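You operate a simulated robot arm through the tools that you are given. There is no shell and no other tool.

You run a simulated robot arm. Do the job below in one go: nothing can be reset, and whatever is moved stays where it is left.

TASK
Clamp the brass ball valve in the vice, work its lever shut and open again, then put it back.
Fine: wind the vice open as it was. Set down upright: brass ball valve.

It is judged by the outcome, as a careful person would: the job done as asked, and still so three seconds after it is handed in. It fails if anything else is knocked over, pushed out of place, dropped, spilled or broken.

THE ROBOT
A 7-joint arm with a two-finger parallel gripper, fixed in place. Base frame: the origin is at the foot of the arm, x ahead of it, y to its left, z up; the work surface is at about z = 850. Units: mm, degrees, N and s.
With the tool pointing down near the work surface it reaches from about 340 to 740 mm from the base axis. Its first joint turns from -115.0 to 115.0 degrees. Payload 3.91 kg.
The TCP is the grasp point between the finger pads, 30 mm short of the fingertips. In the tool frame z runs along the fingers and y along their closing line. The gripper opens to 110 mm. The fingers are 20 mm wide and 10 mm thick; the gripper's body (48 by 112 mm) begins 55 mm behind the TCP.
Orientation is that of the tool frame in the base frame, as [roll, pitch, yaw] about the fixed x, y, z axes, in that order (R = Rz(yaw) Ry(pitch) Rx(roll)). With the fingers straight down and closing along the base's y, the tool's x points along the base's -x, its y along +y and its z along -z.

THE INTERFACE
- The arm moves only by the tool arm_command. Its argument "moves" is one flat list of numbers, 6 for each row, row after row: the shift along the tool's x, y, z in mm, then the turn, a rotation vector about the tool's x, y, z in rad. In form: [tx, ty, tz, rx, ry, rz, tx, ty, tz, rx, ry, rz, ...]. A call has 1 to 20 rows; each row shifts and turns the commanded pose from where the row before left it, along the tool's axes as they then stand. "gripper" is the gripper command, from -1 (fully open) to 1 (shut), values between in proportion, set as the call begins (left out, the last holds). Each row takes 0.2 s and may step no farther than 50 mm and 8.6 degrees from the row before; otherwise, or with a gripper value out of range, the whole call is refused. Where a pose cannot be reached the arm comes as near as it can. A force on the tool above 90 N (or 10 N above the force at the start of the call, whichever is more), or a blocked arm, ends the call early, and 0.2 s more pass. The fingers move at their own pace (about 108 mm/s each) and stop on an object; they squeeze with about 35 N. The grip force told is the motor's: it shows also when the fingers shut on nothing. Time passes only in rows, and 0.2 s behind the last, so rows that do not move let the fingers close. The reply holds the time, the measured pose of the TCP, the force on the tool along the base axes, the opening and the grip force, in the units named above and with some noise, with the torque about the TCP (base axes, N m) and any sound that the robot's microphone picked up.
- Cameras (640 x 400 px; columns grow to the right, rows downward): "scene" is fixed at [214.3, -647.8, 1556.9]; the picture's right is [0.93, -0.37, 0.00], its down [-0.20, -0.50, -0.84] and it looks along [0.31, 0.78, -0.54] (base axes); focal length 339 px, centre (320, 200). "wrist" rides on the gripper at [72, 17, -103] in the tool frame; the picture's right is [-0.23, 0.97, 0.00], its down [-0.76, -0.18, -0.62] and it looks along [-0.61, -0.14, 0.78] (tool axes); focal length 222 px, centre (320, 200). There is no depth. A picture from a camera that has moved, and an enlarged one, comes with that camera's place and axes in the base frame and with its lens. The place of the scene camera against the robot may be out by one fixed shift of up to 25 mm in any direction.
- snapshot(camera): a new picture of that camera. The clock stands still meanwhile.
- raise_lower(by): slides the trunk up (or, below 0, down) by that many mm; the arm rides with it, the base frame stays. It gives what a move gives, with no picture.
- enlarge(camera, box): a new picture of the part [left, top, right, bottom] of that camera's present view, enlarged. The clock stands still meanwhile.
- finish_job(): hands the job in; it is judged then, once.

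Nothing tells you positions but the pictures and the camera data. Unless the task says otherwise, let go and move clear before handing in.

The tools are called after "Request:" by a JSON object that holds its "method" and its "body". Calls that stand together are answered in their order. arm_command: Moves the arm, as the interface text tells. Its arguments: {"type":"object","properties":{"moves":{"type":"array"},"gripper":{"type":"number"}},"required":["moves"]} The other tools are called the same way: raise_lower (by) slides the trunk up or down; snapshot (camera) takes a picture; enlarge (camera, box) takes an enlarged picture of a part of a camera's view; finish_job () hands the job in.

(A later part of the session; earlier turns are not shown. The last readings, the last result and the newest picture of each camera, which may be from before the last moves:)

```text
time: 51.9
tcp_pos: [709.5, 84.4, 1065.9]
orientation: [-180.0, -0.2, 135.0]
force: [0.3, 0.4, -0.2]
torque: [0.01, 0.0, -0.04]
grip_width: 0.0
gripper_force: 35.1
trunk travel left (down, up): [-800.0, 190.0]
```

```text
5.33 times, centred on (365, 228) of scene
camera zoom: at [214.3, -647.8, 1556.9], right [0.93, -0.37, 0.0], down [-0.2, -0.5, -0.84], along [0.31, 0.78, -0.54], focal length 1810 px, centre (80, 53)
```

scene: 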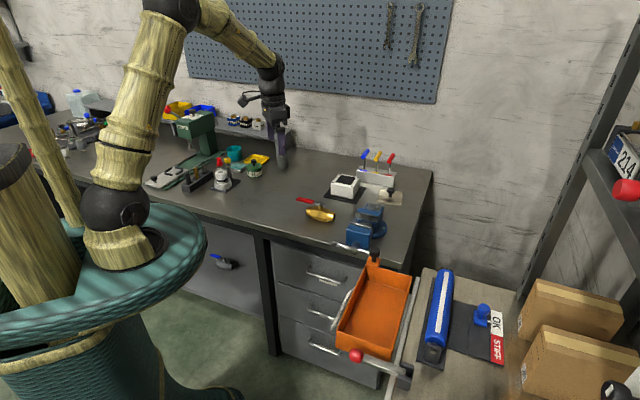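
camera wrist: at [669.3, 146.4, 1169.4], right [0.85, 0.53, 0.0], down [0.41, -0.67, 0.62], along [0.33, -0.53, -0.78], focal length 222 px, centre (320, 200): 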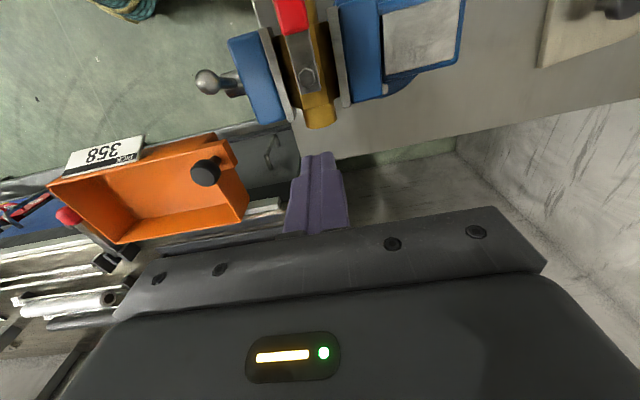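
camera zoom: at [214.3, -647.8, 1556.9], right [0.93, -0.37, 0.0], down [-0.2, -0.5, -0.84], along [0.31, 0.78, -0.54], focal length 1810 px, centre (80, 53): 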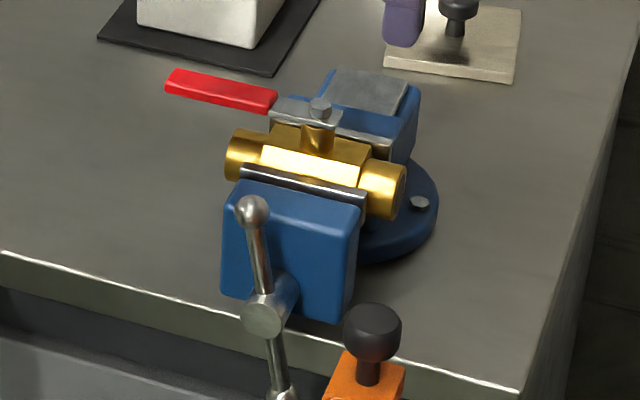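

The hex is touching both jaw plates (gap ≈47 mm), but the handle sprang back to about 101° when I let go abruptly. I'll re-tighten gently and release slowly to see how much it holds.

Request:
{"method": "arm_command", "body": {"moves": [0, -42, 0, 0, 0, 0, 0, -42, 0, 0, 0, 0, 28, 0, 0, 0, 0, 0, 0, 0, 45, 0, 0, 0, 0, 0, 45, 0, 0, 0, 0, 0, 0, 0, 0, 0]}}

Request:
{"method": "snapshot", "body": {"camera": "wrist"}}

Request:
{"method": "enlarge", "body": {"camera": "scene", "box": [310, 180, 410, 270]}}

```text
time: 53.2
tcp_pos: [630.1, 43.0, 976.4]
orientation: [179.8, -0.1, 135.0]
force: [0.1, 0.2, 0.3]
torque: [0.03, 0.0, -0.02]
grip_width: 0.0
gripper_force: 35.1
trunk travel left (down, up): [-800.0, 190.0]
```

```text
taken
camera wrist: at [590.5, 105.9, 1079.0], right [0.85, 0.53, 0.0], down [0.41, -0.67, 0.62], along [0.33, -0.53, -0.78], focal length 222 px, centre (320, 200)
```

wrist: 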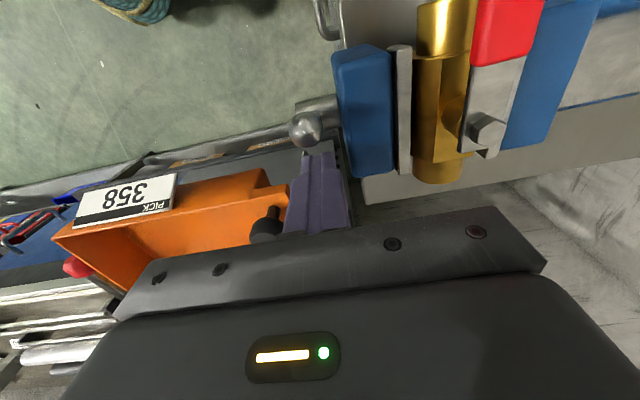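

```text
4.44 times, centred on (360, 225) of scene
camera zoom: at [214.3, -647.8, 1556.9], right [0.93, -0.37, 0.0], down [-0.2, -0.5, -0.84], along [0.31, 0.78, -0.54], focal length 1508 px, centre (142, 89)
```

zoom: 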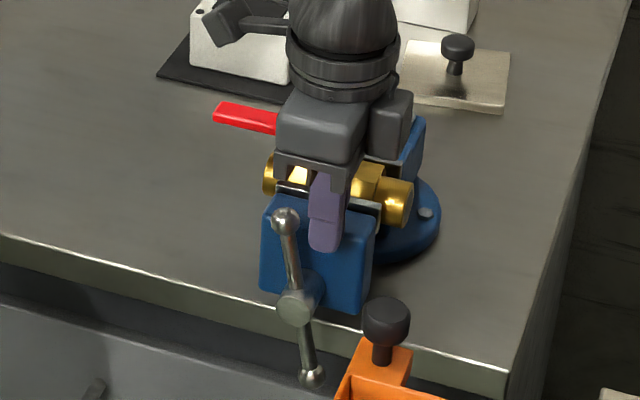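

Request:
{"method": "arm_command", "body": {"moves": [6, -1.5, 0, 0, 0, 0, 5, 0, 0.5, 0, 0, 0, 5, 0.3, 1, 0, 0, 0, 0, 0, 0, 0, 0, 0]}}

Request:
{"method": "arm_command", "body": {"moves": [4, 0.3, 1.5, 0, 0, 0, 0, 0, 0, 0, 0, 0]}}

Request:
{"method": "arm_command", "body": {"moves": [4, 0.3, 2, 0, 0, 0, 0, 0, 0, 0, 0, 0]}}

Request:
{"method": "enlarge", "body": {"camera": "scene", "box": [310, 180, 410, 270]}}

```text
time: 54.2
tcp_pos: [619.4, 53.2, 974.3]
orientation: [179.9, -0.1, 135.1]
force: [4.8, -8.4, 2.2]
torque: [-0.11, -0.12, 0.01]
grip_width: 0.0
gripper_force: 35.1
trunk travel left (down, up): [-800.0, 190.0]
```

```text
time: 54.9
tcp_pos: [617.8, 54.9, 973.8]
orientation: [179.7, 0.0, 134.9]
force: [11.9, -12.2, 5.6]
torque: [-0.35, -0.31, 0.01]
grip_width: 0.0
gripper_force: 34.5
trunk travel left (down, up): [-800.0, 190.0]
```

```text
time: 55.5
tcp_pos: [615.5, 58.6, 972.8]
orientation: [179.7, 0.1, 135.0]
force: [15.9, -15.6, 19.3]
torque: [-0.28, -0.33, 0.01]
grip_width: 0.0
gripper_force: 35.2
trunk travel left (down, up): [-800.0, 190.0]
```

```text
4.44 times, centred on (360, 225) of scene
camera zoom: at [214.3, -647.8, 1556.9], right [0.93, -0.37, 0.0], down [-0.2, -0.5, -0.84], along [0.31, 0.78, -0.54], focal length 1508 px, centre (142, 89)
```

zoom: 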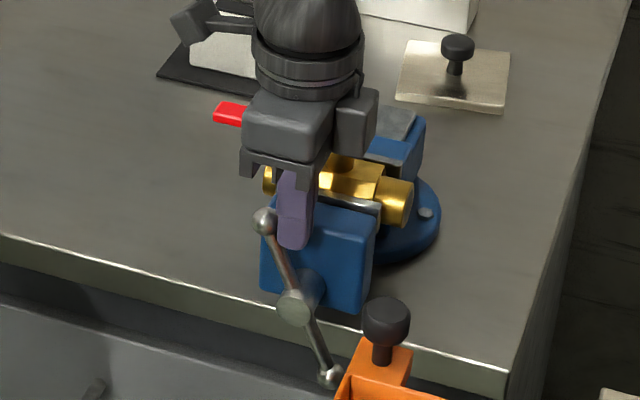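

Request:
{"method": "arm_command", "body": {"moves": [-3, 0, -2, 0, 0, 0, 0, 0, 0, 0, 0, 0]}}

Request:
{"method": "arm_command", "body": {"moves": [-4, 0, -2, 0, 0, 0, 0, 0, 0, 0, 0, 0]}}

Request:
{"method": "arm_command", "body": {"moves": [-4, 0, -1, 0, 0, 0, 0, 0, 0, 0, 0, 0]}}

Request:
{"method": "enlarge", "body": {"camera": "scene", "box": [310, 180, 410, 270]}}

```text
time: 56.0
tcp_pos: [615.2, 58.0, 971.4]
orientation: [180.0, -0.4, 135.0]
force: [11.7, -9.3, 8.6]
torque: [-0.03, -0.38, 0.07]
grip_width: 0.2
gripper_force: 35.2
trunk travel left (down, up): [-800.0, 190.0]
```

```text
time: 56.6
tcp_pos: [616.4, 56.1, 974.3]
orientation: [-179.8, -0.3, 135.2]
force: [0.7, -2.1, -1.4]
torque: [-0.02, 0.0, 0.01]
grip_width: 0.2
gripper_force: 35.1
trunk travel left (down, up): [-800.0, 190.0]
```

```text
time: 57.2
tcp_pos: [620.4, 52.9, 976.9]
orientation: [179.9, -0.2, 135.0]
force: [0.6, 0.9, 0.5]
torque: [-0.02, 0.0, 0.0]
grip_width: 0.1
gripper_force: 35.1
trunk travel left (down, up): [-800.0, 190.0]
```

```text
4.44 times, centred on (360, 225) of scene
camera zoom: at [214.3, -647.8, 1556.9], right [0.93, -0.37, 0.0], down [-0.2, -0.5, -0.84], along [0.31, 0.78, -0.54], focal length 1508 px, centre (142, 89)
```

zoom: 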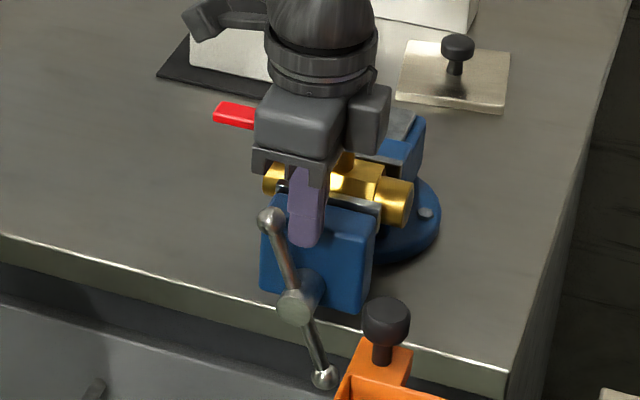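

Released slowly, the handle now stays at about 110° with residual clamping force, so the valve is held. I'll move up and over to the lever's near side to begin turning it.

Request:
{"method": "arm_command", "body": {"moves": [0, 0, -10, 0, 0, 0, 0, 0, -35, 0, 0, 0, 0, 0, -40, 0, 0, 0, 38.6, 0, 0, 0, 0, 0, 38.7, 0, 0, 0, 0, 0, 0, 27, 0, 0, 0, 0, 0, 27, 0, 0, 0, 0, 0, 0, 0, 0, 0, 0]}}

Request:
{"method": "snapshot", "body": {"camera": "wrist"}}

Request:
{"method": "enlarge", "body": {"camera": "scene", "box": [310, 170, 410, 260]}}

```text
time: 59.0
tcp_pos: [602.9, 146.8, 1064.9]
orientation: [180.0, -0.1, 135.0]
force: [0.3, -0.7, 1.0]
torque: [0.01, -0.01, 0.01]
grip_width: 0.2
gripper_force: 34.3
trunk travel left (down, up): [-800.0, 190.0]
```

```text
taken
camera wrist: at [563.3, 208.6, 1166.7], right [0.85, 0.53, 0.0], down [0.41, -0.67, 0.62], along [0.33, -0.53, -0.78], focal length 222 px, centre (320, 200)
```

wrist: 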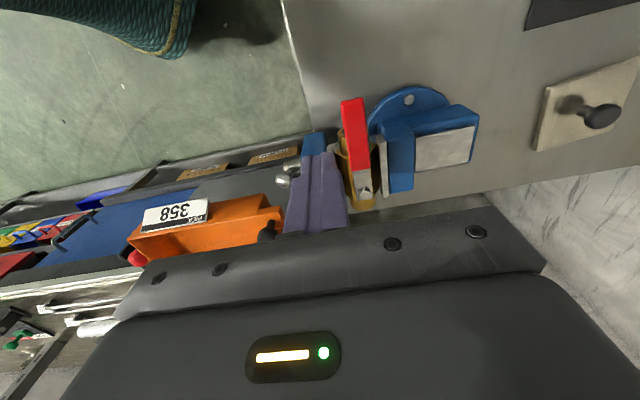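

```text
4.44 times, centred on (360, 215) of scene
camera zoom: at [214.3, -647.8, 1556.9], right [0.93, -0.37, 0.0], down [-0.2, -0.5, -0.84], along [0.31, 0.78, -0.54], focal length 1508 px, centre (142, 133)
```

zoom: 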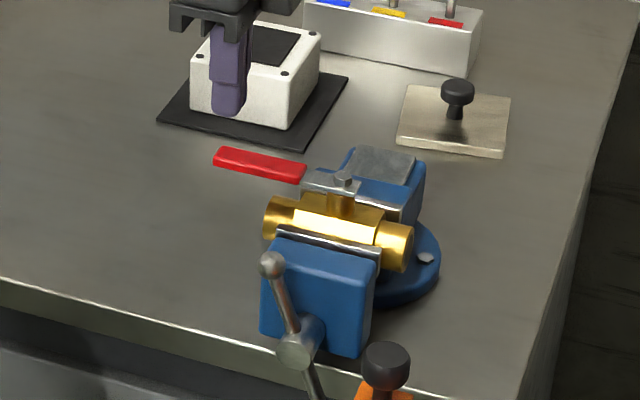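

Request:
{"method": "enlarge", "body": {"camera": "wrist", "box": [280, 70, 480, 220]}}

```text
2.67 times, centred on (380, 145) of wrist
camera zoom: at [563.3, 208.6, 1166.7], right [0.85, 0.53, 0.0], down [0.41, -0.67, 0.62], along [0.33, -0.53, -0.78], focal length 592 px, centre (160, 347)
```

zoom: 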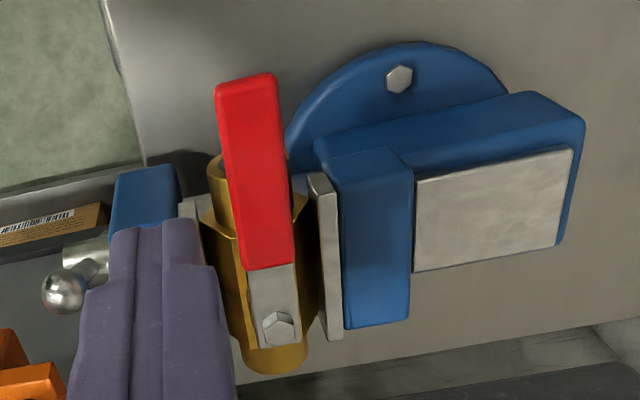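

Request:
{"method": "arm_command", "body": {"moves": [-2, 5, 26, 0, 0, 0, 0, 0, 26, 0, 0, 0, 0, 0, 26, 0, 0, 0, 0, 0, 0, 0, 0, 0]}}

Request:
{"method": "arm_command", "body": {"moves": [0, 5, 0, 0, 0, 0, 0, 3, 0, 0, 0, 0, 0, 0, 0, 0, 0, 0]}}

Request:
{"method": "snapshot", "body": {"camera": "wrist"}}

Request:
{"method": "enlarge", "body": {"camera": "scene", "box": [310, 170, 410, 260]}}

```text
time: 60.0
tcp_pos: [607.3, 148.5, 985.5]
orientation: [180.0, -0.1, 135.0]
force: [0.4, 0.6, -1.0]
torque: [-0.01, 0.01, -0.03]
grip_width: 0.0
gripper_force: 35.2
trunk travel left (down, up): [-800.0, 190.0]
```

```text
time: 60.9
tcp_pos: [613.3, 152.7, 984.7]
orientation: [-179.9, -0.1, 135.0]
force: [-4.8, -3.8, 1.7]
torque: [-0.07, 0.07, 0.02]
grip_width: 0.0
gripper_force: 34.8
trunk travel left (down, up): [-800.0, 190.0]
```

```text
taken
camera wrist: at [573.2, 216.0, 1088.0], right [0.85, 0.53, 0.0], down [0.41, -0.67, 0.62], along [0.33, -0.53, -0.78], focal length 222 px, centre (320, 200)
```

wrist: 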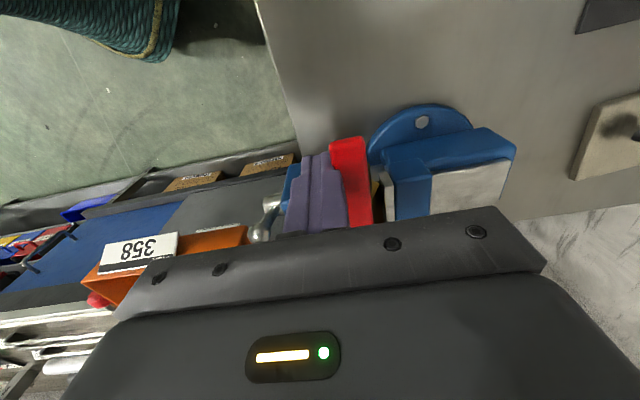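

```text
4.44 times, centred on (360, 215) of scene
camera zoom: at [214.3, -647.8, 1556.9], right [0.93, -0.37, 0.0], down [-0.2, -0.5, -0.84], along [0.31, 0.78, -0.54], focal length 1508 px, centre (142, 133)
```

zoom: 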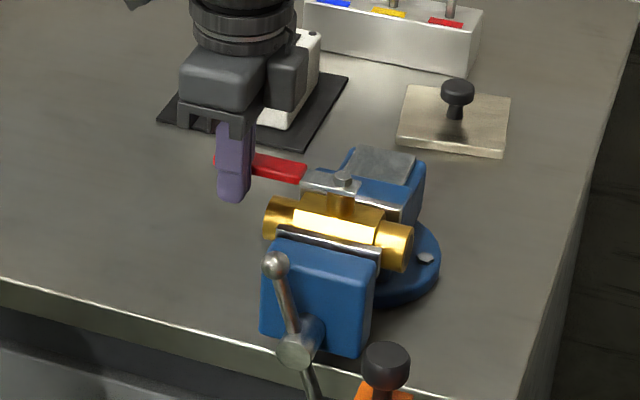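

Request:
{"method": "arm_command", "body": {"moves": [0, 3, 0, 0, 0, 0, 0, 0, 0, 0, 0, 0]}}

Request:
{"method": "enlarge", "body": {"camera": "wrist", "box": [280, 100, 440, 220]}}

```text
time: 61.5
tcp_pos: [616.0, 156.1, 984.7]
orientation: [180.0, -0.1, 135.0]
force: [-4.0, -3.1, 2.1]
torque: [-0.06, 0.07, -0.05]
grip_width: 0.0
gripper_force: 34.7
trunk travel left (down, up): [-800.0, 190.0]
```

```text
3.33 times, centred on (360, 160) of wrist
camera zoom: at [575.5, 218.5, 1087.8], right [0.85, 0.53, 0.0], down [0.41, -0.67, 0.62], along [0.33, -0.53, -0.78], focal length 740 px, centre (187, 333)
```

zoom: 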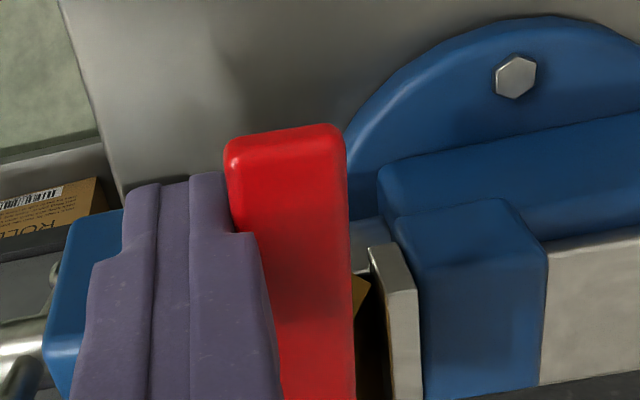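

The lever moves freely toward the back with about 5 N at the tip, so it's turning on its stem. I'll follow the 90° arc to shut it.

Request:
{"method": "arm_command", "body": {"moves": [0.3, 6, -2, 0, 0, 0, 0.3, 6.1, -1, 0, 0, 0, -0.5, 8.9, 0, 0, 0, 0, -0.5, 8.9, 0, 0, 0, 0, -3, 9, 0, 0, 0, 0, -3, 8.9, 0, 0, 0, 0, 0, 0, 0, 0, 0, 0]}}

Request:
{"method": "snapshot", "body": {"camera": "wrist"}}

Request:
{"method": "enlarge", "body": {"camera": "scene", "box": [310, 170, 410, 260]}}

```text
time: 63.0
tcp_pos: [653.5, 186.8, 987.8]
orientation: [179.9, -0.2, 135.0]
force: [-1.8, -1.8, 0.7]
torque: [-0.05, 0.06, -0.01]
grip_width: 0.0
gripper_force: 34.9
trunk travel left (down, up): [-800.0, 190.0]
```

```text
taken
camera wrist: at [614.7, 248.5, 1090.9], right [0.85, 0.53, 0.0], down [0.41, -0.67, 0.62], along [0.33, -0.53, -0.78], focal length 222 px, centre (320, 200)
```

wrist: 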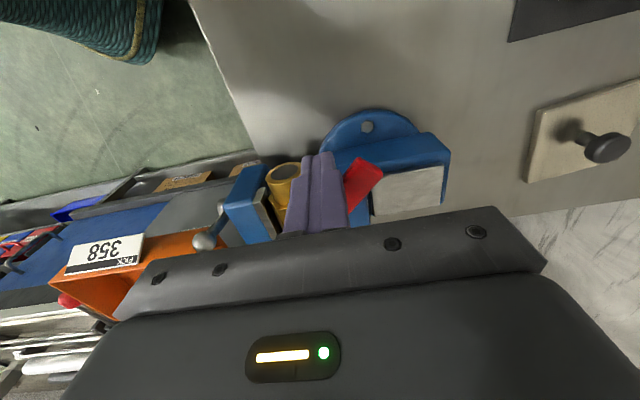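

```text
4.44 times, centred on (360, 215) of scene
camera zoom: at [214.3, -647.8, 1556.9], right [0.93, -0.37, 0.0], down [-0.2, -0.5, -0.84], along [0.31, 0.78, -0.54], focal length 1508 px, centre (142, 133)
```

zoom: 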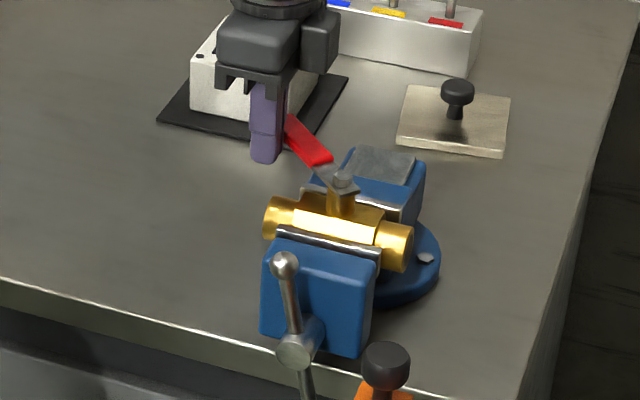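

Request:
{"method": "arm_command", "body": {"moves": [-6.7, 5.4, 0, 0, 0, 0, -6.8, 5.4, 0, 0, 0, 0, -8, 3.9, 0, 0, 0, 0, -8.1, 3.8, 0, 0, 0, 0, -9, 1.3, 0, 0, 0, 0, -7, 1.3, 0, 0, 0, 0, 0, 0, 0, 0, 0, 0]}}

Request:
{"method": "snapshot", "body": {"camera": "wrist"}}

Request:
{"method": "enlarge", "body": {"camera": "scene", "box": [310, 170, 410, 260]}}

```text
time: 64.7
tcp_pos: [701.6, 167.8, 987.4]
orientation: [-180.0, -0.1, 135.0]
force: [-3.5, 4.5, -0.8]
torque: [0.07, 0.05, 0.0]
grip_width: 0.0
gripper_force: 35.2
trunk travel left (down, up): [-800.0, 190.0]
```

```text
taken
camera wrist: at [660.9, 230.3, 1089.8], right [0.85, 0.53, 0.0], down [0.41, -0.66, 0.62], along [0.33, -0.53, -0.78], focal length 222 px, centre (320, 200)
```

wrist: 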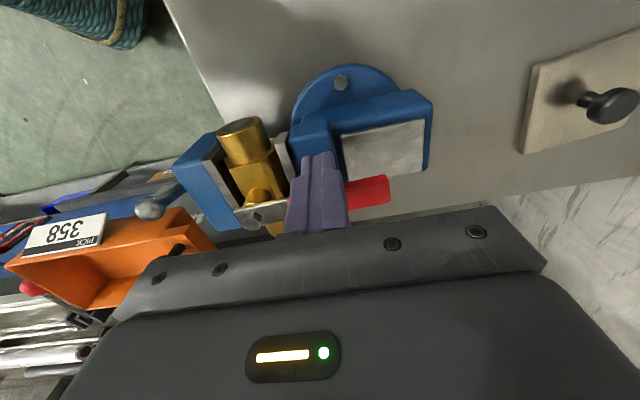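

```text
4.44 times, centred on (360, 215) of scene
camera zoom: at [214.3, -647.8, 1556.9], right [0.93, -0.37, 0.0], down [-0.2, -0.5, -0.84], along [0.31, 0.78, -0.54], focal length 1508 px, centre (142, 133)
```

zoom: 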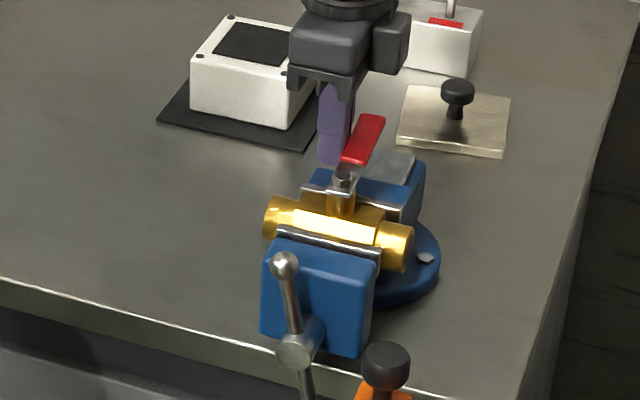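

Request:
{"method": "arm_command", "body": {"moves": [-3, 0, 0, 0, 0, 0, 0, 0, 0, 0, 0, 0]}}

Request:
{"method": "enlarge", "body": {"camera": "wrist", "box": [220, 90, 400, 225]}}

```text
time: 65.2
tcp_pos: [702.4, 165.4, 985.9]
orientation: [179.9, -0.1, 134.9]
force: [-6.8, 4.6, -1.4]
torque: [0.1, 0.11, -0.04]
grip_width: 0.2
gripper_force: 35.0
trunk travel left (down, up): [-800.0, 190.0]
```

```text
2.96 times, centred on (310, 158) of wrist
camera zoom: at [663.1, 228.8, 1089.9], right [0.85, 0.53, 0.0], down [0.41, -0.66, 0.62], along [0.33, -0.53, -0.78], focal length 658 px, centre (350, 326)
```

zoom: 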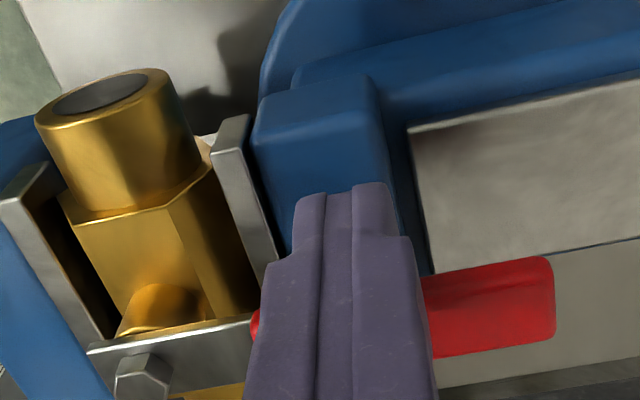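

Request:
{"method": "arm_command", "body": {"moves": [-2.5, 0, 0, 0, 0, 0, 0, 0, 0, 0, 0, 0]}}

Request:
{"method": "enlarge", "body": {"camera": "wrist", "box": [220, 90, 400, 225]}}

Request:
{"method": "enlarge", "body": {"camera": "scene", "box": [340, 180, 400, 240]}}

```text
time: 65.8
tcp_pos: [702.3, 165.6, 986.7]
orientation: [-179.9, -0.2, 135.1]
force: [-14.3, 10.0, -2.1]
torque: [0.22, 0.23, -0.07]
grip_width: 0.1
gripper_force: 35.4
trunk travel left (down, up): [-800.0, 190.0]
```

```text
2.96 times, centred on (310, 158) of wrist
camera zoom: at [663.3, 228.4, 1090.1], right [0.85, 0.53, 0.0], down [0.41, -0.66, 0.62], along [0.33, -0.53, -0.78], focal length 658 px, centre (350, 326)
```

zoom: 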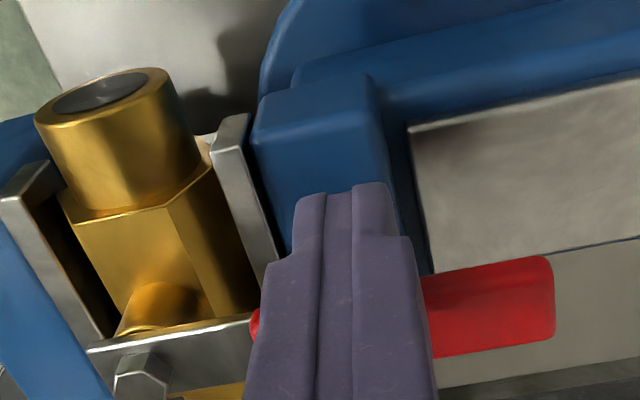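

```text
6.67 times, centred on (370, 210) of scene
camera zoom: at [214.3, -647.8, 1556.9], right [0.93, -0.37, 0.0], down [-0.2, -0.5, -0.84], along [0.31, 0.78, -0.54], focal length 2262 px, centre (-13, 133)
```

zoom: 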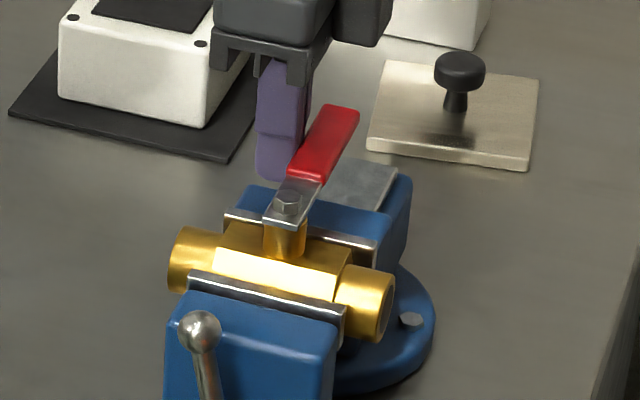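

The lever has reached its shut stop: force rose with no further motion. Now I'll go over it to the other side and swing it back open.

Request:
{"method": "arm_command", "body": {"moves": [6, 0, 0, 0, 0, 0, 0, 0, -25, 0, 0, 0, 0, 0, -20, 0, 0, 0, -25, -8, 0, 0, 0, 0, -27, -8.5, 0, 0, 0, 0, 0, 0, 0, 0, 0, 0]}}

Request:
{"method": "snapshot", "body": {"camera": "wrist"}}

Request:
{"method": "enlarge", "body": {"camera": "scene", "box": [330, 160, 410, 240]}}

```text
time: 67.2
tcp_pos: [725.6, 119.0, 1031.0]
orientation: [-180.0, -0.1, 135.0]
force: [0.8, -0.4, 0.7]
torque: [-0.01, 0.03, 0.01]
grip_width: 0.0
gripper_force: 35.1
trunk travel left (down, up): [-800.0, 190.0]
```

```text
taken
camera wrist: at [685.5, 181.4, 1133.7], right [0.85, 0.53, 0.0], down [0.41, -0.66, 0.62], along [0.33, -0.53, -0.78], focal length 222 px, centre (320, 200)
```

wrist: 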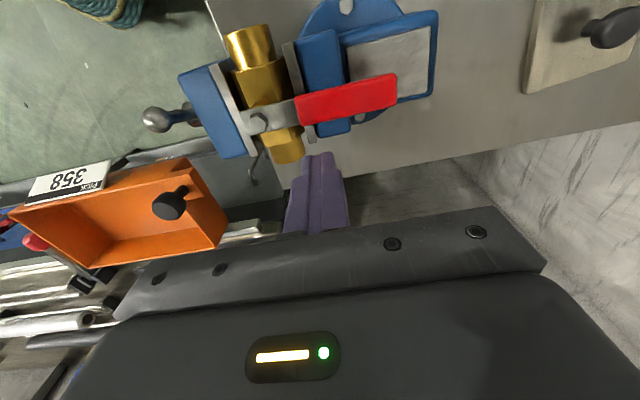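

```text
5.00 times, centred on (370, 200) of scene
camera zoom: at [214.3, -647.8, 1556.9], right [0.93, -0.37, 0.0], down [-0.2, -0.5, -0.84], along [0.31, 0.78, -0.54], focal length 1697 px, centre (70, 200)
```

zoom: 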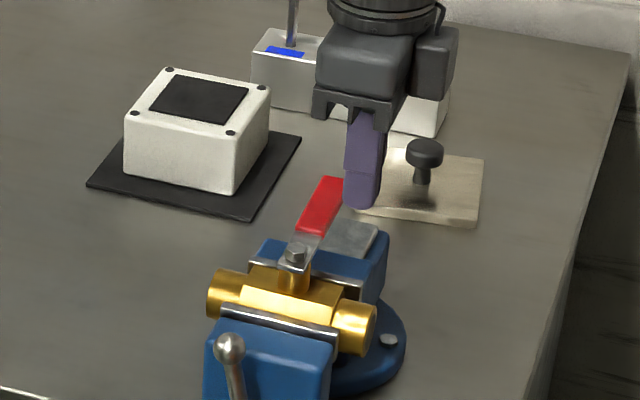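

Request:
{"method": "arm_command", "body": {"moves": [0, 0, 22, 0, 0, 0, 0, 0, 20.5, 0, 0, 0, 6, 0.8, 0, 0, 0, 0, 5.9, 0.7, 0, 0, 0, 0, 4.7, 4, 0, 0, 0, 0, 4.7, 4.2, 0, 0, 0, 0, 7, 3.5, 0, 0, 0, 0, 7, 3.5, 0, 0, 0, 0, 0, 0, 0, 0, 0, 0]}}

Request:
{"method": "enlarge", "body": {"camera": "scene", "box": [330, 160, 410, 240]}}

Request:
{"method": "snapshot", "body": {"camera": "wrist"}}

```text
time: 69.2
tcp_pos: [714.6, 156.3, 988.8]
orientation: [179.9, -0.2, 135.0]
force: [4.4, -5.4, -0.1]
torque: [-0.09, -0.06, 0.08]
grip_width: 0.4
gripper_force: 34.7
trunk travel left (down, up): [-800.0, 190.0]
```

```text
5.00 times, centred on (370, 200) of scene
camera zoom: at [214.3, -647.8, 1556.9], right [0.93, -0.37, 0.0], down [-0.2, -0.5, -0.84], along [0.31, 0.78, -0.54], focal length 1697 px, centre (70, 200)
```

zoom: 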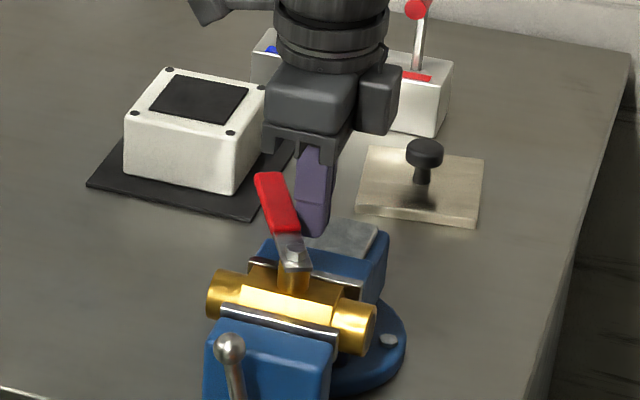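

```text
taken
camera wrist: at [674.5, 218.6, 1092.6], right [0.85, 0.53, 0.0], down [0.41, -0.67, 0.62], along [0.33, -0.53, -0.78], focal length 222 px, centre (320, 200)
```

wrist: 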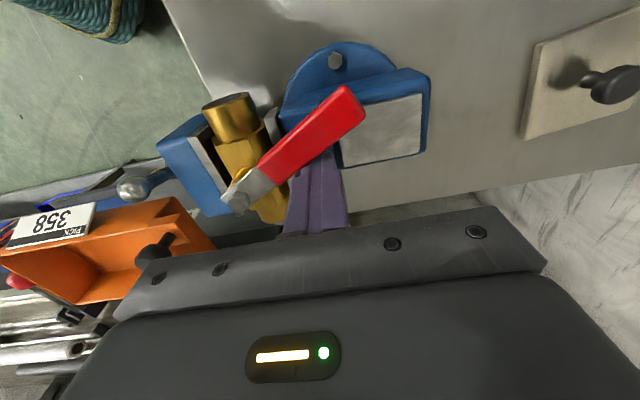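

Request:
{"method": "arm_command", "body": {"moves": [10.1, 0.6, 0, 0, 0, 0, 10.1, 0.6, 0, 0, 0, 0, 9.6, -2.6, 0, 0, 0, 0, 9.6, -2.6, 0, 0, 0, 0, 8, -6.5, 0, 0, 0, 0, 8.1, -6.5, 0, 0, 0, 0, 6, -8.8, 0, 0, 0, 0, 5.8, -7.8, 0, 0, 0, 0, 0, 0, 0, 0, 0, 0]}}

Request:
{"method": "enlarge", "body": {"camera": "scene", "box": [310, 170, 410, 260]}}

Request:
{"method": "snapshot", "body": {"camera": "wrist"}}

```text
time: 71.2
tcp_pos: [642.0, 180.7, 989.0]
orientation: [180.0, -0.2, 135.0]
force: [3.2, 0.4, -0.2]
torque: [0.01, -0.1, -0.04]
grip_width: 0.1
gripper_force: 35.1
trunk travel left (down, up): [-800.0, 190.0]
```

```text
4.44 times, centred on (360, 215) of scene
camera zoom: at [214.3, -647.8, 1556.9], right [0.93, -0.37, 0.0], down [-0.2, -0.5, -0.84], along [0.31, 0.78, -0.54], focal length 1508 px, centre (142, 133)
```

zoom: 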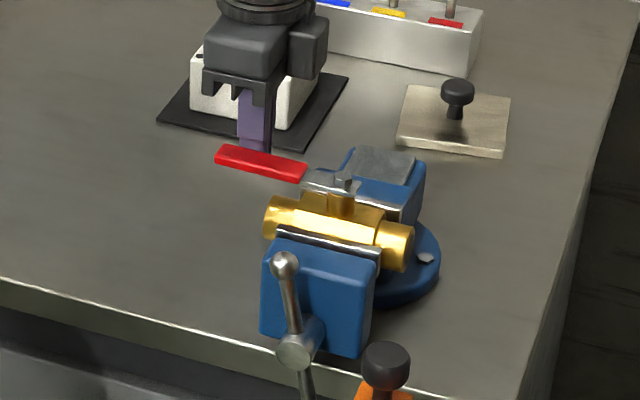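

```text
taken
camera wrist: at [602.6, 242.8, 1092.0], right [0.85, 0.53, 0.0], down [0.41, -0.67, 0.62], along [0.33, -0.53, -0.78], focal length 222 px, centre (320, 200)
```

wrist: 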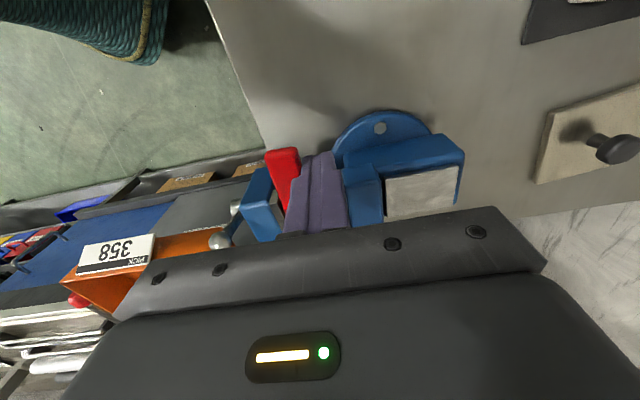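

Request:
{"method": "arm_command", "body": {"moves": [0, -2, 0, 0, 0, 0, 0, 0, 0, 0, 0, 0]}}

Request:
{"method": "arm_command", "body": {"moves": [0, -2, 0, 0, 0, 0, 0, 0, 0, 0, 0, 0]}}

Request:
{"method": "enlarge", "body": {"camera": "wrist", "box": [230, 100, 400, 225]}}

```text
time: 71.8
tcp_pos: [641.3, 179.8, 988.8]
orientation: [180.0, -0.1, 135.0]
force: [1.8, 3.7, 0.8]
torque: [0.08, -0.02, -0.09]
grip_width: 0.0
gripper_force: 34.5
trunk travel left (down, up): [-800.0, 190.0]
```

```text
time: 72.5
tcp_pos: [640.3, 178.6, 988.1]
orientation: [179.9, -0.1, 135.0]
force: [3.4, 7.6, -1.4]
torque: [0.12, -0.05, -0.02]
grip_width: 0.3
gripper_force: 35.0
trunk travel left (down, up): [-800.0, 190.0]
```

```text
3.20 times, centred on (315, 162) of wrist
camera zoom: at [600.0, 240.8, 1091.5], right [0.85, 0.53, 0.0], down [0.41, -0.67, 0.62], along [0.33, -0.53, -0.78], focal length 711 px, centre (336, 320)
```

zoom: 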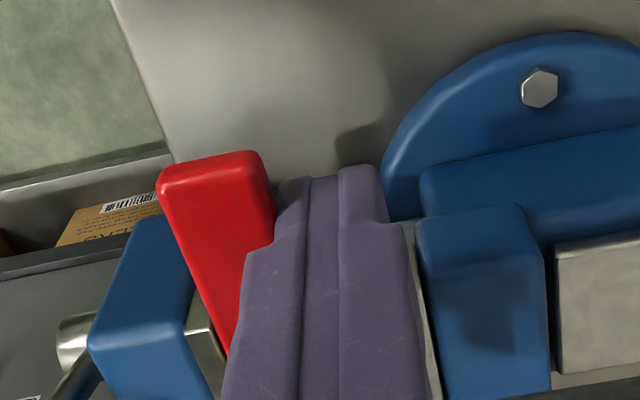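

Request:
{"method": "arm_command", "body": {"moves": [0, -2, 0, 0, 0, 0, 0, 0, 0, 0, 0, 0]}}

Request:
{"method": "enlarge", "body": {"camera": "scene", "box": [330, 170, 400, 240]}}

```text
time: 73.0
tcp_pos: [640.5, 177.8, 988.2]
orientation: [179.9, -0.2, 135.0]
force: [9.2, 11.3, 2.1]
torque: [0.15, -0.12, 0.09]
grip_width: 0.0
gripper_force: 35.1
trunk travel left (down, up): [-800.0, 190.0]
```

```text
5.71 times, centred on (365, 205) of scene
camera zoom: at [214.3, -647.8, 1556.9], right [0.93, -0.37, 0.0], down [-0.2, -0.5, -0.84], along [0.31, 0.78, -0.54], focal length 1939 px, centre (63, 171)
```

zoom: 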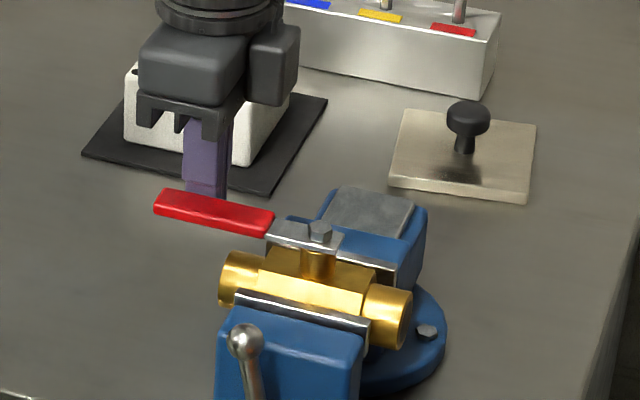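

The lever is back at its open stop, aligned with the body. Now I'll go back to the vice handle and wind it clockwise to its original horizontal position.

Request:
{"method": "arm_command", "body": {"moves": [0, 8, 0, 0, 0, 0, 0, 0, -30, 0, 0, 0, 0, 0, -30, 0, 0, 0, 0, -37, 0, 0, 0, 0, 0, -37, 0, 0, 0, 0, 0, -37, 0, 0, 0, 0, -28, 0, 0, 0, 0, 0, 0, 0, 0, 0, 0, 0]}}

Request:
{"method": "snapshot", "body": {"camera": "wrist"}}

Request:
{"method": "enlarge", "body": {"camera": "scene", "box": [310, 180, 410, 270]}}

```text
time: 74.8
tcp_pos: [584.2, 83.3, 1048.5]
orientation: [179.9, -0.1, 135.0]
force: [-0.6, -1.0, 0.3]
torque: [-0.02, -0.02, 0.02]
grip_width: 0.1
gripper_force: 35.6
trunk travel left (down, up): [-800.0, 190.0]
```

```text
taken
camera wrist: at [544.3, 146.4, 1152.2], right [0.85, 0.53, 0.0], down [0.41, -0.67, 0.62], along [0.33, -0.53, -0.78], focal length 222 px, centre (320, 200)
```

wrist: 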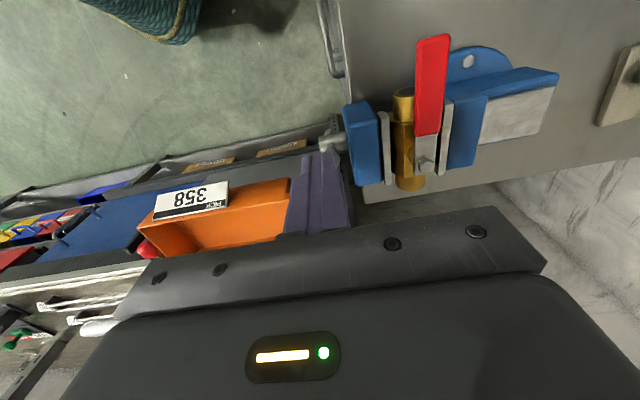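

```text
4.44 times, centred on (360, 225) of scene
camera zoom: at [214.3, -647.8, 1556.9], right [0.93, -0.37, 0.0], down [-0.2, -0.5, -0.84], along [0.31, 0.78, -0.54], focal length 1508 px, centre (142, 89)
```

zoom: 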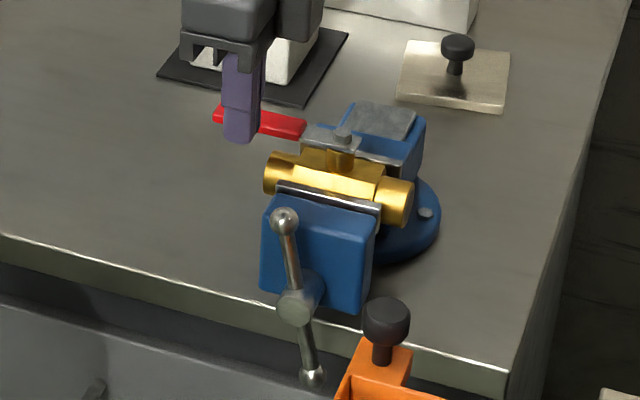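

Request:
{"method": "arm_command", "body": {"moves": [0, 1, 38, 0, 0, 0, 0, 0, 37.8, 0, 0, 0, -12, 0, 0, 0, 0, 0, -5, 0, -1, 0, 0, 0, -9.3, -0.5, -1, 0, 0, 0, -17.3, -0.7, -1, 0, 0, 0, -16.2, -0.7, 4, 0, 0, 0, -13.9, -0.7, 8.6, 0, 0, 0, 0, 0, 0, 0, 0, 0]}}

Request:
{"method": "enlarge", "body": {"camera": "scene", "box": [310, 180, 410, 270]}}

Request:
{"method": "snapshot", "body": {"camera": "wrist"}}

```text
time: 76.8
tcp_pos: [637.5, 28.5, 963.9]
orientation: [-180.0, -0.1, 135.0]
force: [0.2, -0.4, 0.5]
torque: [0.03, 0.0, -0.02]
grip_width: 0.0
gripper_force: 35.4
trunk travel left (down, up): [-800.0, 190.0]
```

```text
4.44 times, centred on (360, 225) of scene
camera zoom: at [214.3, -647.8, 1556.9], right [0.93, -0.37, 0.0], down [-0.2, -0.5, -0.84], along [0.31, 0.78, -0.54], focal length 1508 px, centre (142, 89)
```

zoom: 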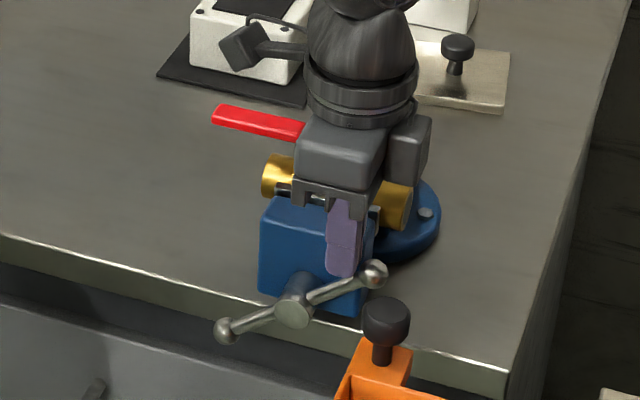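

```text
taken
camera wrist: at [596.3, 91.4, 1067.2], right [0.85, 0.53, 0.0], down [0.41, -0.67, 0.62], along [0.33, -0.53, -0.78], focal length 222 px, centre (320, 200)
```

wrist: 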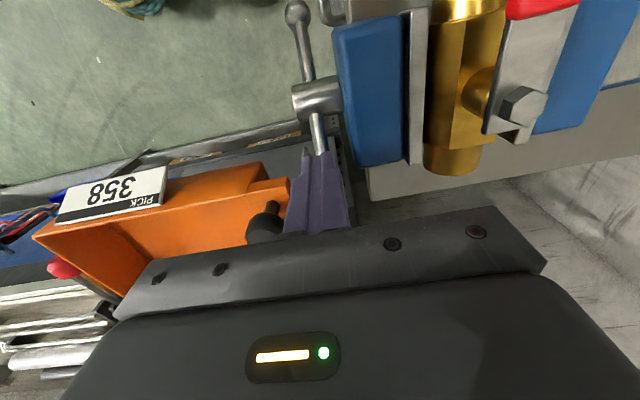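

Request:
{"method": "arm_command", "body": {"moves": [-9.9, -0.6, 6.4, 0, 0, 0, -10.4, -0.6, 12.5, 0, 0, 0, -7.5, -0.4, 12.5, 0, 0, 0, 0, 0, 0, 0, 0, 0]}}

Request:
{"method": "enlarge", "body": {"camera": "scene", "box": [325, 225, 385, 265]}}

Request:
{"method": "snapshot", "body": {"camera": "wrist"}}

```text
time: 77.8
tcp_pos: [656.1, 8.2, 932.6]
orientation: [179.9, -0.1, 135.0]
force: [0.3, 0.3, 1.3]
torque: [-0.03, -0.05, -0.03]
grip_width: 0.0
gripper_force: 34.9
trunk travel left (down, up): [-800.0, 190.0]
```

```text
10.00 times, centred on (355, 245) of scene
camera zoom: at [214.3, -647.8, 1556.9], right [0.93, -0.37, 0.0], down [-0.2, -0.5, -0.84], along [0.31, 0.78, -0.54], focal length 3393 px, centre (-30, -250)
```

zoom: 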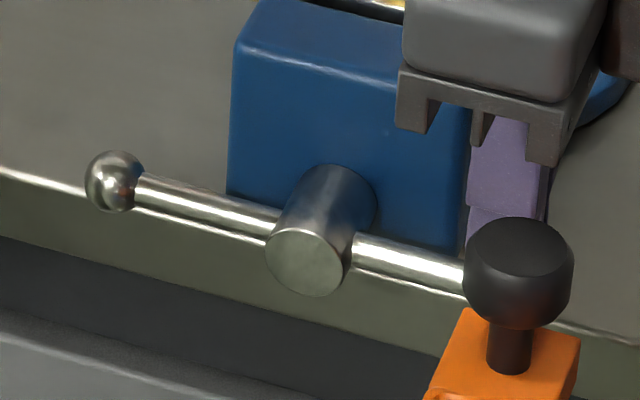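

```text
taken
camera wrist: at [615.6, 71.1, 1035.7], right [0.85, 0.53, 0.0], down [0.41, -0.67, 0.62], along [0.33, -0.53, -0.78], focal length 222 px, centre (320, 200)
```

wrist: 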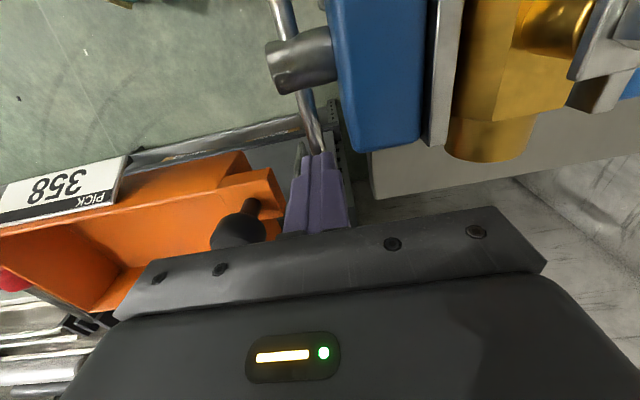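

The handle now matches its original picture exactly, so the vice is open as it was. Lifting off and looking at where the valve is sitting before gripping its stem.

Request:
{"method": "arm_command", "body": {"moves": [0, 0, -10, 0, 0, 0, 0, 0, -40, 0, 0, 0, 0, 0, -45, 0, 0, 0, 0, 0, -35, 0, 0, 0, 15, 45, 0, 0, 0, 0, 0, 43, 0, 0, 0, 0, 0, 0, 0, 0, 0, 0]}}

Request:
{"method": "snapshot", "body": {"camera": "wrist"}}

Request:
{"method": "enlarge", "body": {"camera": "wrist", "box": [220, 0, 400, 130]}}

Request:
{"method": "enlarge", "body": {"camera": "scene", "box": [325, 190, 405, 265]}}

```text
time: 79.5
tcp_pos: [707.8, 84.0, 1062.9]
orientation: [-179.9, 0.0, 135.0]
force: [0.8, -0.1, 0.9]
torque: [0.02, 0.01, -0.01]
grip_width: 0.0
gripper_force: 35.0
trunk travel left (down, up): [-800.0, 190.0]
```

```text
taken
camera wrist: at [667.0, 145.2, 1165.7], right [0.85, 0.53, 0.0], down [0.41, -0.67, 0.62], along [0.33, -0.53, -0.78], focal length 222 px, centre (320, 200)
```

wrist: 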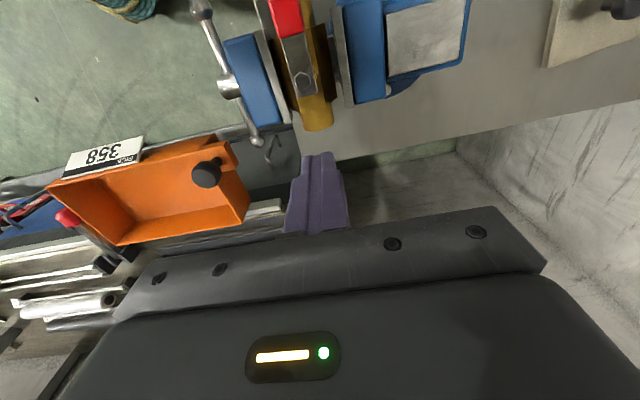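

```text
3.08 times, centred on (310, 65) of wrist
camera zoom: at [667.0, 145.2, 1165.7], right [0.85, 0.53, 0.0], down [0.41, -0.67, 0.62], along [0.33, -0.53, -0.78], focal length 684 px, centre (351, 615)
```

zoom: 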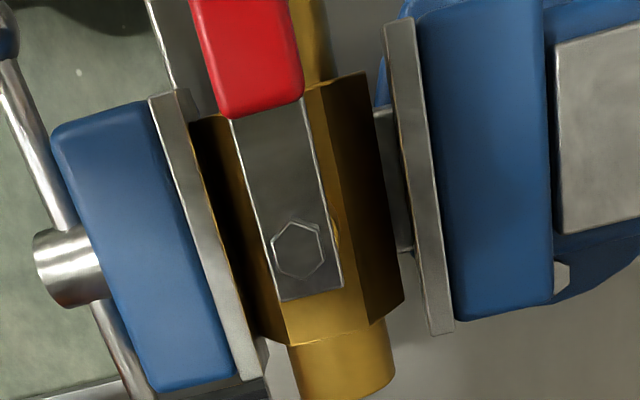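

```text
5.33 times, centred on (365, 228) of scene
camera zoom: at [214.3, -647.8, 1556.9], right [0.93, -0.37, 0.0], down [-0.2, -0.5, -0.84], along [0.31, 0.78, -0.54], focal length 1810 px, centre (80, 53)
```

zoom: 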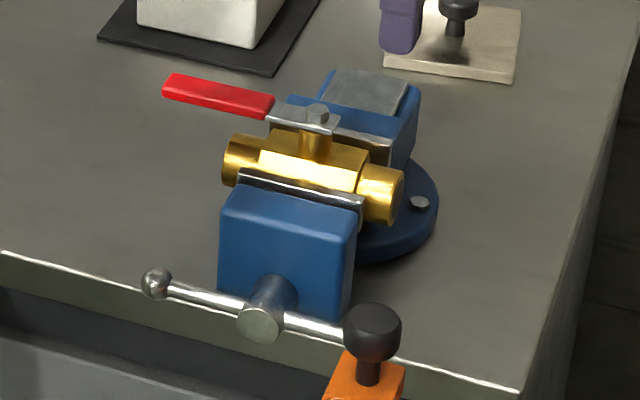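

Request:
{"method": "arm_command", "body": {"moves": [21, -1.6, 0, 0, 0, 0, 21, -1.7, 0, 0, 0, 0, 0, 0, 20, 0, 0, 0, 0, 0, 20, 0, 0, 0, 0, 0, 0, 0, 0, 0], "gripper": 0.2}}

Request:
{"method": "enlarge", "body": {"camera": "wrist", "box": [240, 70, 400, 210]}}

```text
time: 80.7
tcp_pos: [674.9, 108.8, 1022.3]
orientation: [180.0, -0.1, 135.0]
force: [-1.0, 0.8, 0.9]
torque: [0.02, 0.0, 0.02]
grip_width: 43.9
gripper_force: 0.1
trunk travel left (down, up): [-800.0, 190.0]
```

```text
2.86 times, centred on (320, 140) of wrist
camera zoom: at [635.0, 172.0, 1125.0], right [0.85, 0.53, 0.0], down [0.41, -0.67, 0.62], along [0.33, -0.53, -0.78], focal length 635 px, centre (320, 371)
```

zoom: 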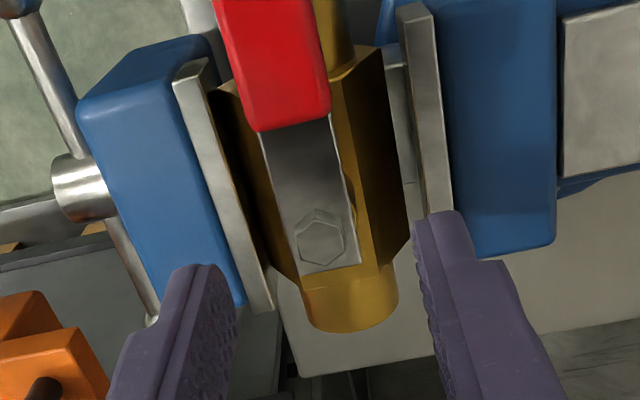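

Request:
{"method": "arm_command", "body": {"moves": [0, 0, 15, 0, 0, 0, 0, 0, 12.5, 0, 0, 0, 0, 0, 10, 0, 0, 0, 0, 0, 0, 0, 0, 0]}}

Request:
{"method": "arm_command", "body": {"moves": [0, 0, 0, 0, 0, 0, 0, 0, 0, 0, 0, 0, 0, 0, 0, 0, 0, 0], "gripper": 1}}

Request:
{"method": "enlarge", "body": {"camera": "wrist", "box": [240, 70, 400, 210]}}

Request:
{"method": "enlarge", "body": {"camera": "scene", "box": [325, 170, 405, 245]}}

```text
time: 81.7
tcp_pos: [673.5, 110.7, 985.3]
orientation: [179.9, -0.1, 135.0]
force: [-0.4, -0.6, 0.0]
torque: [-0.03, 0.0, 0.01]
grip_width: 43.9
gripper_force: 0.0
trunk travel left (down, up): [-800.0, 190.0]
```

```text
time: 82.5
tcp_pos: [674.5, 111.6, 984.8]
orientation: [-180.0, -0.2, 134.9]
force: [0.6, 0.0, 0.5]
torque: [0.04, -0.02, 0.04]
grip_width: 18.9
gripper_force: 34.5
trunk travel left (down, up): [-800.0, 190.0]
```

```text
2.86 times, centred on (320, 140) of wrist
camera zoom: at [633.6, 173.9, 1088.3], right [0.85, 0.53, 0.0], down [0.41, -0.67, 0.62], along [0.33, -0.53, -0.78], focal length 635 px, centre (320, 371)
```

zoom: 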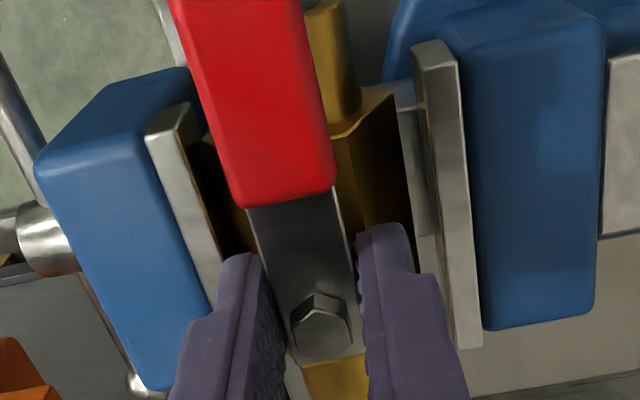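

```text
5.33 times, centred on (365, 208) of scene
camera zoom: at [214.3, -647.8, 1556.9], right [0.93, -0.37, 0.0], down [-0.2, -0.5, -0.84], along [0.31, 0.78, -0.54], focal length 1810 px, centre (80, 160)
```

zoom: 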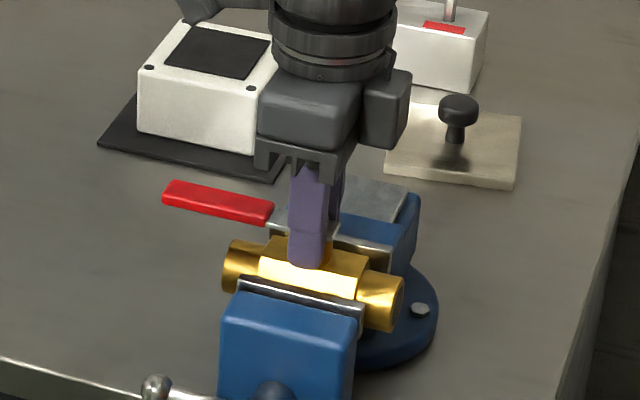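

The stem is gripped again. Lifting the valve slowly out of the vice.

Request:
{"method": "arm_command", "body": {"moves": [0, 0.5, -2, 0, 0, 0, 0, 1, -5, 0, 0, 0, 0, 0.5, -10, 0, 0, 0, 0, 0, -15, 0, 0, 0, 0, 0, -18, 0, 0, 0, 0, 0, -15, 0, 0, 0, 0, 0, -10, 0, 0, 0, 0, 0, 0, 0, 0, 0]}}

Request:
{"method": "enlarge", "body": {"camera": "scene", "box": [310, 150, 410, 265]}}

Request:
{"method": "snapshot", "body": {"camera": "wrist"}}

```text
time: 84.2
tcp_pos: [675.1, 111.4, 1059.3]
orientation: [180.0, -0.2, 134.9]
force: [-0.5, 0.1, -5.0]
torque: [0.02, -0.02, -0.01]
grip_width: 19.1
gripper_force: 34.9
trunk travel left (down, up): [-800.0, 190.0]
```

```text
3.48 times, centred on (360, 208) of scene
camera zoom: at [214.3, -647.8, 1556.9], right [0.93, -0.37, 0.0], down [-0.2, -0.5, -0.84], along [0.31, 0.78, -0.54], focal length 1180 px, centre (181, 174)
```

zoom: 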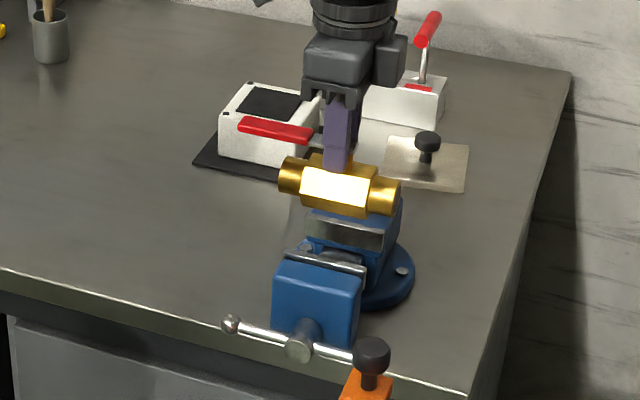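

```text
taken
camera wrist: at [635.1, 174.3, 1163.5], right [0.85, 0.53, 0.0], down [0.41, -0.67, 0.62], along [0.33, -0.53, -0.78], focal length 222 px, centre (320, 200)
```

wrist: 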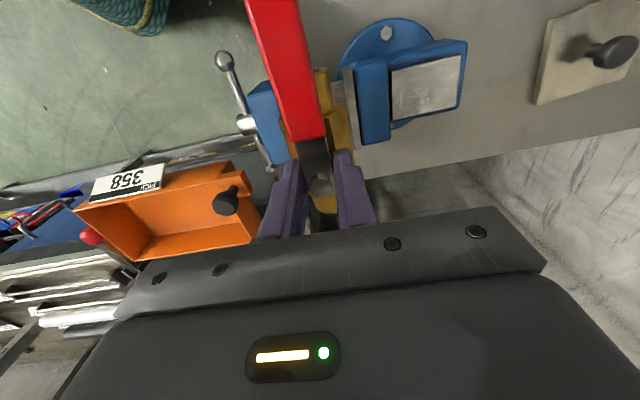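

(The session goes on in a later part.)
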